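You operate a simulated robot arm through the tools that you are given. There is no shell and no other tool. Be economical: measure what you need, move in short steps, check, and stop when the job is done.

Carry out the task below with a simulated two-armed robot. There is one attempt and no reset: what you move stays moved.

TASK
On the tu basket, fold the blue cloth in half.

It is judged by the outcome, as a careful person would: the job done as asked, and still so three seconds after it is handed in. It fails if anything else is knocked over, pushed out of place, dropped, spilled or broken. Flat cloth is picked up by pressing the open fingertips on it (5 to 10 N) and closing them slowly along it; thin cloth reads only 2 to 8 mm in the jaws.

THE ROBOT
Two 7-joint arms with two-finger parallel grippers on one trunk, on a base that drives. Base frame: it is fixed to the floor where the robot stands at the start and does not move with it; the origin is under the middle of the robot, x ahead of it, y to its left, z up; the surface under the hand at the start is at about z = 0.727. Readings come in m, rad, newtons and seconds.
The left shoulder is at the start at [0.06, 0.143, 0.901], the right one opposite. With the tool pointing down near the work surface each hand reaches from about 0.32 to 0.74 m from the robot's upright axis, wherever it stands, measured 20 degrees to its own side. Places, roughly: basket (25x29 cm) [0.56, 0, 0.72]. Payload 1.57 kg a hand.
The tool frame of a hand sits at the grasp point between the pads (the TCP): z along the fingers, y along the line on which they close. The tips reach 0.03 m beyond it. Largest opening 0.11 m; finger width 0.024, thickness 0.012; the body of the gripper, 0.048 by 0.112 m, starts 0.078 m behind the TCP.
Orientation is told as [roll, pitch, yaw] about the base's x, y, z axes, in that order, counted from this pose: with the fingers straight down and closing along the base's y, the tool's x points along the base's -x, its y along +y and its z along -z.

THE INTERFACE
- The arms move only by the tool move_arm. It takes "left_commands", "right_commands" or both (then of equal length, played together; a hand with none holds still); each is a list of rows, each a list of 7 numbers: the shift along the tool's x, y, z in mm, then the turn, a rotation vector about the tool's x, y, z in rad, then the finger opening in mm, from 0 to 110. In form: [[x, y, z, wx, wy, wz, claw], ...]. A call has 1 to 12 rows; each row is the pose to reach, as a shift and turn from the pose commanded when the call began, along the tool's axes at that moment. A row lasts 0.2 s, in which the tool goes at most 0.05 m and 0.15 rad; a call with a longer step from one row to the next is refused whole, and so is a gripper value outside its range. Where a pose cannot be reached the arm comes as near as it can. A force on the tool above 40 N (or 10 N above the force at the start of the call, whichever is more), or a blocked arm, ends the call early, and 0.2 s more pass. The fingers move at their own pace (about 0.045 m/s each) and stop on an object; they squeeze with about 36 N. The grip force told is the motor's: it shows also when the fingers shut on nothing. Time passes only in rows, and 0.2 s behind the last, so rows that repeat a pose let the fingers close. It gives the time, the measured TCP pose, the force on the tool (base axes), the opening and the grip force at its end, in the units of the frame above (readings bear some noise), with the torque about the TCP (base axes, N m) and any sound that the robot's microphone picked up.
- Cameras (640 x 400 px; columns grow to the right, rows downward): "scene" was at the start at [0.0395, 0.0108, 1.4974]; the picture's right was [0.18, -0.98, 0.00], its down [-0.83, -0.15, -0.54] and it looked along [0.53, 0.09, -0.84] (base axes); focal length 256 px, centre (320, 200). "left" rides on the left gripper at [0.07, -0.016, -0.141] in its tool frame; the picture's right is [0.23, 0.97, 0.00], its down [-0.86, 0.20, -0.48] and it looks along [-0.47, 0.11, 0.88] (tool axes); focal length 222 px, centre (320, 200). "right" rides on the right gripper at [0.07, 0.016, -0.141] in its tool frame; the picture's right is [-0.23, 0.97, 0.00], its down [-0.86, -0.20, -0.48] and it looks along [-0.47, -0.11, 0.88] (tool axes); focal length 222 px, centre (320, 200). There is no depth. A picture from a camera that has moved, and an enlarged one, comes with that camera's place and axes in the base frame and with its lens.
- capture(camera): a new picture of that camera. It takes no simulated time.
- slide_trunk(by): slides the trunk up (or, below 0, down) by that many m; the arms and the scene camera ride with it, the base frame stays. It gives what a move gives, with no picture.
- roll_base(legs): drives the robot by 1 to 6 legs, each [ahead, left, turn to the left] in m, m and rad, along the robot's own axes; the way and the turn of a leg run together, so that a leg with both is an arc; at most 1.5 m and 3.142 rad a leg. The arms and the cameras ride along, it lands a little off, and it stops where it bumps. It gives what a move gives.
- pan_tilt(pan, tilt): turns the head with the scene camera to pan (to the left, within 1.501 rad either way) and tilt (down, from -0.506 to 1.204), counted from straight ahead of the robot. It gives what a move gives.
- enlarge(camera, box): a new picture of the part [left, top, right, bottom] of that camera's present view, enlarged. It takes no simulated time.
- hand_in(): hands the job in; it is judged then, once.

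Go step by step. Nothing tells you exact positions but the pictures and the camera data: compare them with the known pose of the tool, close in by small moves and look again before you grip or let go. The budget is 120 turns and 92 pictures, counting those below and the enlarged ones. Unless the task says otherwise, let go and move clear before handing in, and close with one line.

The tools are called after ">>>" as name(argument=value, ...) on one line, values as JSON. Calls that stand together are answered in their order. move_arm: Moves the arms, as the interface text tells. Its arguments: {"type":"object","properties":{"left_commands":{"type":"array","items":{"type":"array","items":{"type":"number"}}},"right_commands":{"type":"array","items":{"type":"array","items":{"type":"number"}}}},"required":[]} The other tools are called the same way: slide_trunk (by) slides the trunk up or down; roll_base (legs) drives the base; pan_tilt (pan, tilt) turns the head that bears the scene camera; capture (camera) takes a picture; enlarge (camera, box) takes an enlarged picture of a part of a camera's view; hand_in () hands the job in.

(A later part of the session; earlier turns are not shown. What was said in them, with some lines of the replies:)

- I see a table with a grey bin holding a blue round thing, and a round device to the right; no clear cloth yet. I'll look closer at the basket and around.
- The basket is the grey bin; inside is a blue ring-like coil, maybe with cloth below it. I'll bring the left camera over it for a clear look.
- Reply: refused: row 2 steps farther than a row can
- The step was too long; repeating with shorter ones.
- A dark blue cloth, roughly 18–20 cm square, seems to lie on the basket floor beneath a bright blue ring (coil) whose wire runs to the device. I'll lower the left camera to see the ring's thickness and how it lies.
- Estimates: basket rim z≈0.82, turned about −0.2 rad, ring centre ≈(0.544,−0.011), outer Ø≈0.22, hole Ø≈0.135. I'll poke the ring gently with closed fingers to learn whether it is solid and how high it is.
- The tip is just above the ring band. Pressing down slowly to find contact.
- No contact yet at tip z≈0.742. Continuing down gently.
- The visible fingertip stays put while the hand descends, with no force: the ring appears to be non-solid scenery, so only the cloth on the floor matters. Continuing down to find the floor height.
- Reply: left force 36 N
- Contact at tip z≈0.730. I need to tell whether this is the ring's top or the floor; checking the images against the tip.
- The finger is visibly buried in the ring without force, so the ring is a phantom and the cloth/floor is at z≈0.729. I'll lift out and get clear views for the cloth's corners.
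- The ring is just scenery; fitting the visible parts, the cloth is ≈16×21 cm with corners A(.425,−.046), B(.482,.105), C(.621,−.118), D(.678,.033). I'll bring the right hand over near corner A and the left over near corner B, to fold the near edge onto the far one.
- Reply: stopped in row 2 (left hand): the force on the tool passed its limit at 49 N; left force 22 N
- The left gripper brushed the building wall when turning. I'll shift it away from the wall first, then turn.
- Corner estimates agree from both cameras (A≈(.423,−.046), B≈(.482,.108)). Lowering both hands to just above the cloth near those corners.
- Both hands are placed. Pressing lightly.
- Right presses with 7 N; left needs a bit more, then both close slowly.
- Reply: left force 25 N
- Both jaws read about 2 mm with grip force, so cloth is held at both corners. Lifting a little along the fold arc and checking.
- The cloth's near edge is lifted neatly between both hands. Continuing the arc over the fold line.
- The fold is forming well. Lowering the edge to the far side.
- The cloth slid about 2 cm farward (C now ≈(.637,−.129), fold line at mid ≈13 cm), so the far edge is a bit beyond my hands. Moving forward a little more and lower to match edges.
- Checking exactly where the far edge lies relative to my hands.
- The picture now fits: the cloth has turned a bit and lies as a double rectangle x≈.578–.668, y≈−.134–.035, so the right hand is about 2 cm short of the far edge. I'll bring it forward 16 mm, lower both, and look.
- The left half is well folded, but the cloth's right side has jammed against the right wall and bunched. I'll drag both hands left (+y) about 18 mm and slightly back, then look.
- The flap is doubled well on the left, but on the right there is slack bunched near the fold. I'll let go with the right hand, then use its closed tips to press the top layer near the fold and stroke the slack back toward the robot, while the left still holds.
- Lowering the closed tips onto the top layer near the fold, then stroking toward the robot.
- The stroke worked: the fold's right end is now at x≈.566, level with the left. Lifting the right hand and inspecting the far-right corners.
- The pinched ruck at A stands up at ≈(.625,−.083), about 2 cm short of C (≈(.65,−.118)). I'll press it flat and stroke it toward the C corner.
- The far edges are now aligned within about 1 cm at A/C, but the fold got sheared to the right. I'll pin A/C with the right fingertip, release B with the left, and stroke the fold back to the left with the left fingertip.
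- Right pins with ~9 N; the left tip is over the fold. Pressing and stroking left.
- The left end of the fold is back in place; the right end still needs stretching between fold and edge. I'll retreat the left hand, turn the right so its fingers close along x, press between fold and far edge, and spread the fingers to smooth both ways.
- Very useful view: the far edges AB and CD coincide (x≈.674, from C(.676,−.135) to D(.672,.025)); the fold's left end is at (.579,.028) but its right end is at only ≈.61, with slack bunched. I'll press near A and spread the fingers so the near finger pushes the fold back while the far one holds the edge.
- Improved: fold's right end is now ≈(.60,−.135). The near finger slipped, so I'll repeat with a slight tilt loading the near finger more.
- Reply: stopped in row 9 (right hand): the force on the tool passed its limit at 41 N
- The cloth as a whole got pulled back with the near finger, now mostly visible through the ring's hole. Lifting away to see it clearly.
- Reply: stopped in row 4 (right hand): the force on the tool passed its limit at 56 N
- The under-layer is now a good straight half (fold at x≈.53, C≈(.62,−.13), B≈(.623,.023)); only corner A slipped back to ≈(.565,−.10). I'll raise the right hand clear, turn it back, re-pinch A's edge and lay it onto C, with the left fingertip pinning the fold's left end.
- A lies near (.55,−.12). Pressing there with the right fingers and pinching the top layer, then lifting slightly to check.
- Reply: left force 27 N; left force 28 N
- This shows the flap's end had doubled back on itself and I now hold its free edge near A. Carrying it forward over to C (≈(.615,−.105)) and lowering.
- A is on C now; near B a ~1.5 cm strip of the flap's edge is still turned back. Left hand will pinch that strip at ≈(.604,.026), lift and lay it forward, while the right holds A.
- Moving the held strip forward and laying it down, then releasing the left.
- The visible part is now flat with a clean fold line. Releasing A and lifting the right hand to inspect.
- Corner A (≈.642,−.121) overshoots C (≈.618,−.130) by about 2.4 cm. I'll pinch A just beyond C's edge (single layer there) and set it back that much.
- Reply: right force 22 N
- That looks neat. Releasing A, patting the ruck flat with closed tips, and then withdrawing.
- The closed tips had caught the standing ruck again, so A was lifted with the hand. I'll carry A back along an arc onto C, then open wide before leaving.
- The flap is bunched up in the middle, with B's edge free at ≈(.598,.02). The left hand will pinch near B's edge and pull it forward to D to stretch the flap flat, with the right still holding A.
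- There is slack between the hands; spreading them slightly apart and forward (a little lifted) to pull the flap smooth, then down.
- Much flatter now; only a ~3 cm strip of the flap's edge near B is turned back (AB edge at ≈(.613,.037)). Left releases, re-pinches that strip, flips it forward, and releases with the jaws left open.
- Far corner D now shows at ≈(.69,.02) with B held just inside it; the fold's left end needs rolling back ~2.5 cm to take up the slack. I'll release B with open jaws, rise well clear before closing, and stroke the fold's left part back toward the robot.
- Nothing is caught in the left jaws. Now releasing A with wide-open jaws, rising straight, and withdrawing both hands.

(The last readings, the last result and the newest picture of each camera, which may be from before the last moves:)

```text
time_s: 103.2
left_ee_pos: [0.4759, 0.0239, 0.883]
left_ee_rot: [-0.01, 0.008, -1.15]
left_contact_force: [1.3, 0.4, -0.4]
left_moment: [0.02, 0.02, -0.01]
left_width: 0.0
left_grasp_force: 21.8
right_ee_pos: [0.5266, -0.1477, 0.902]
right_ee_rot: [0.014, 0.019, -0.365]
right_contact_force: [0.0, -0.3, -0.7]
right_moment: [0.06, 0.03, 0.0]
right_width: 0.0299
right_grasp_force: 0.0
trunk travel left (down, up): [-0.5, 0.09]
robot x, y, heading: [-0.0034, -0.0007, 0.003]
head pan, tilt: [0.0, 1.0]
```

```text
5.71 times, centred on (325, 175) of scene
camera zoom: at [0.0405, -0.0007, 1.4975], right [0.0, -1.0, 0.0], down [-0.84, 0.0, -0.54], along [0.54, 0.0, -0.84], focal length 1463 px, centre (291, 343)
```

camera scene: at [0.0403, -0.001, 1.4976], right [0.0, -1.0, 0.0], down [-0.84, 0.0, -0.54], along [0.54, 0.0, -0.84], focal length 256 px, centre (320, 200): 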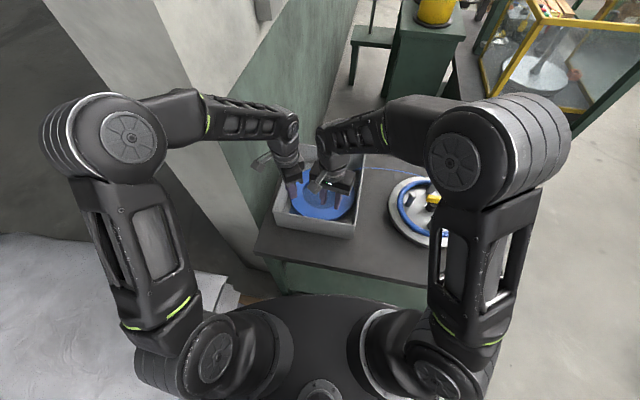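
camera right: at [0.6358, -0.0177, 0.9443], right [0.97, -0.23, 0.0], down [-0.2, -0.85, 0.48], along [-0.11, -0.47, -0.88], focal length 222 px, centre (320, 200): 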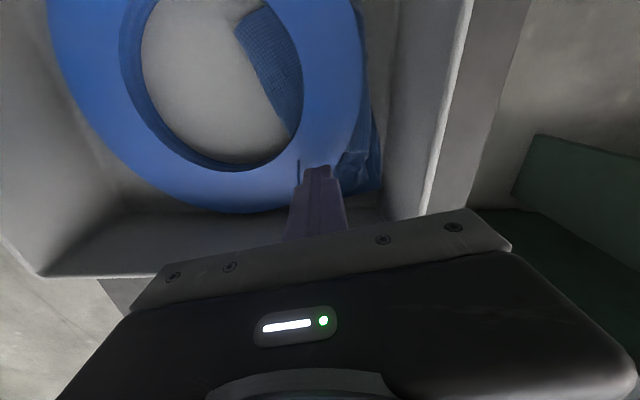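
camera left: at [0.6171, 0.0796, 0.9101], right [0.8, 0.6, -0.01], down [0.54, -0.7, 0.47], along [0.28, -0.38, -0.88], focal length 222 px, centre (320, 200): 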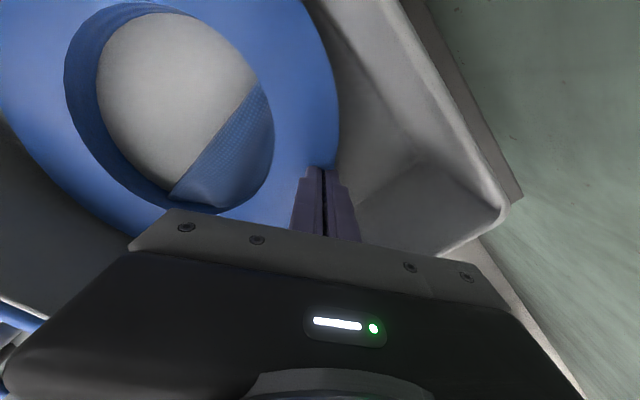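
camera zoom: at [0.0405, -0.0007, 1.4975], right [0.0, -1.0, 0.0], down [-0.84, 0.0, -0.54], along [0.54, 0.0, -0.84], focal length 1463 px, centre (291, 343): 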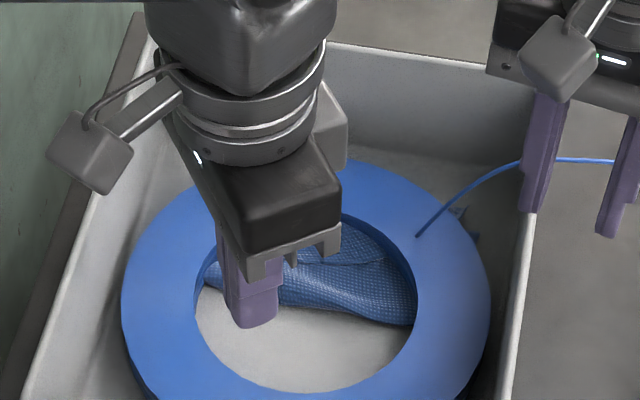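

The cloth reads as folded with both hands free. I'll move the left hand out of the line of sight and try one last look.

>>> move_arm(left_commands=[[20, -5, -10, 0, 0, 0, 0], [45, -10, -20, 0, 0, 0, 0], [70, -20, -20, 0, 0, 0, 0], [75, -40, -20, 0, 0, 0, 0], [75, -40, -20, 0, 0, 0, 0]])

>>> enlarge(camera="scene", box=[290, 150, 370, 205])

```text
time_s: 104.4
left_ee_pos: [0.4071, 0.0762, 0.9042]
left_ee_rot: [-0.009, 0.008, -1.151]
left_contact_force: [-0.2, 0.0, -0.3]
left_moment: [0.02, 0.03, -0.01]
left_width: 0.0
left_grasp_force: 21.6
right_ee_pos: [0.5253, -0.1471, 0.9009]
right_ee_rot: [0.015, 0.019, -0.365]
right_contact_force: [-0.1, -1.1, -0.3]
right_moment: [0.0, -0.01, 0.04]
right_width: 0.03
right_grasp_force: 0.1
trunk travel left (down, up): [-0.5, 0.09]
robot x, y, heading: [-0.0061, 0.0021, 0.008]
head pan, tilt: [0.0, 1.0]
```

```text
refused: no pictures are left
```

The cloth is folded in the basket, both hands are free and clear, and I have no pictures left. More adjusting without sight would risk undoing the fold, so I'm handing in.

>>> hand_in()

```text
The job is handed in.
```

I folded the blue cloth roughly in half inside the basket, let go and handed it in, but the fold isn't perfectly neat. In the last picture one far corner overshoots the layer beneath by about 2 cm and there's a crease in the top layer. The blue ring hides the far-left corner, so I couldn't check that one. Once, the right gripper pressed on the basket's right rim with about 56 N. The basket didn't look moved in later pictures, though I didn't measure it.
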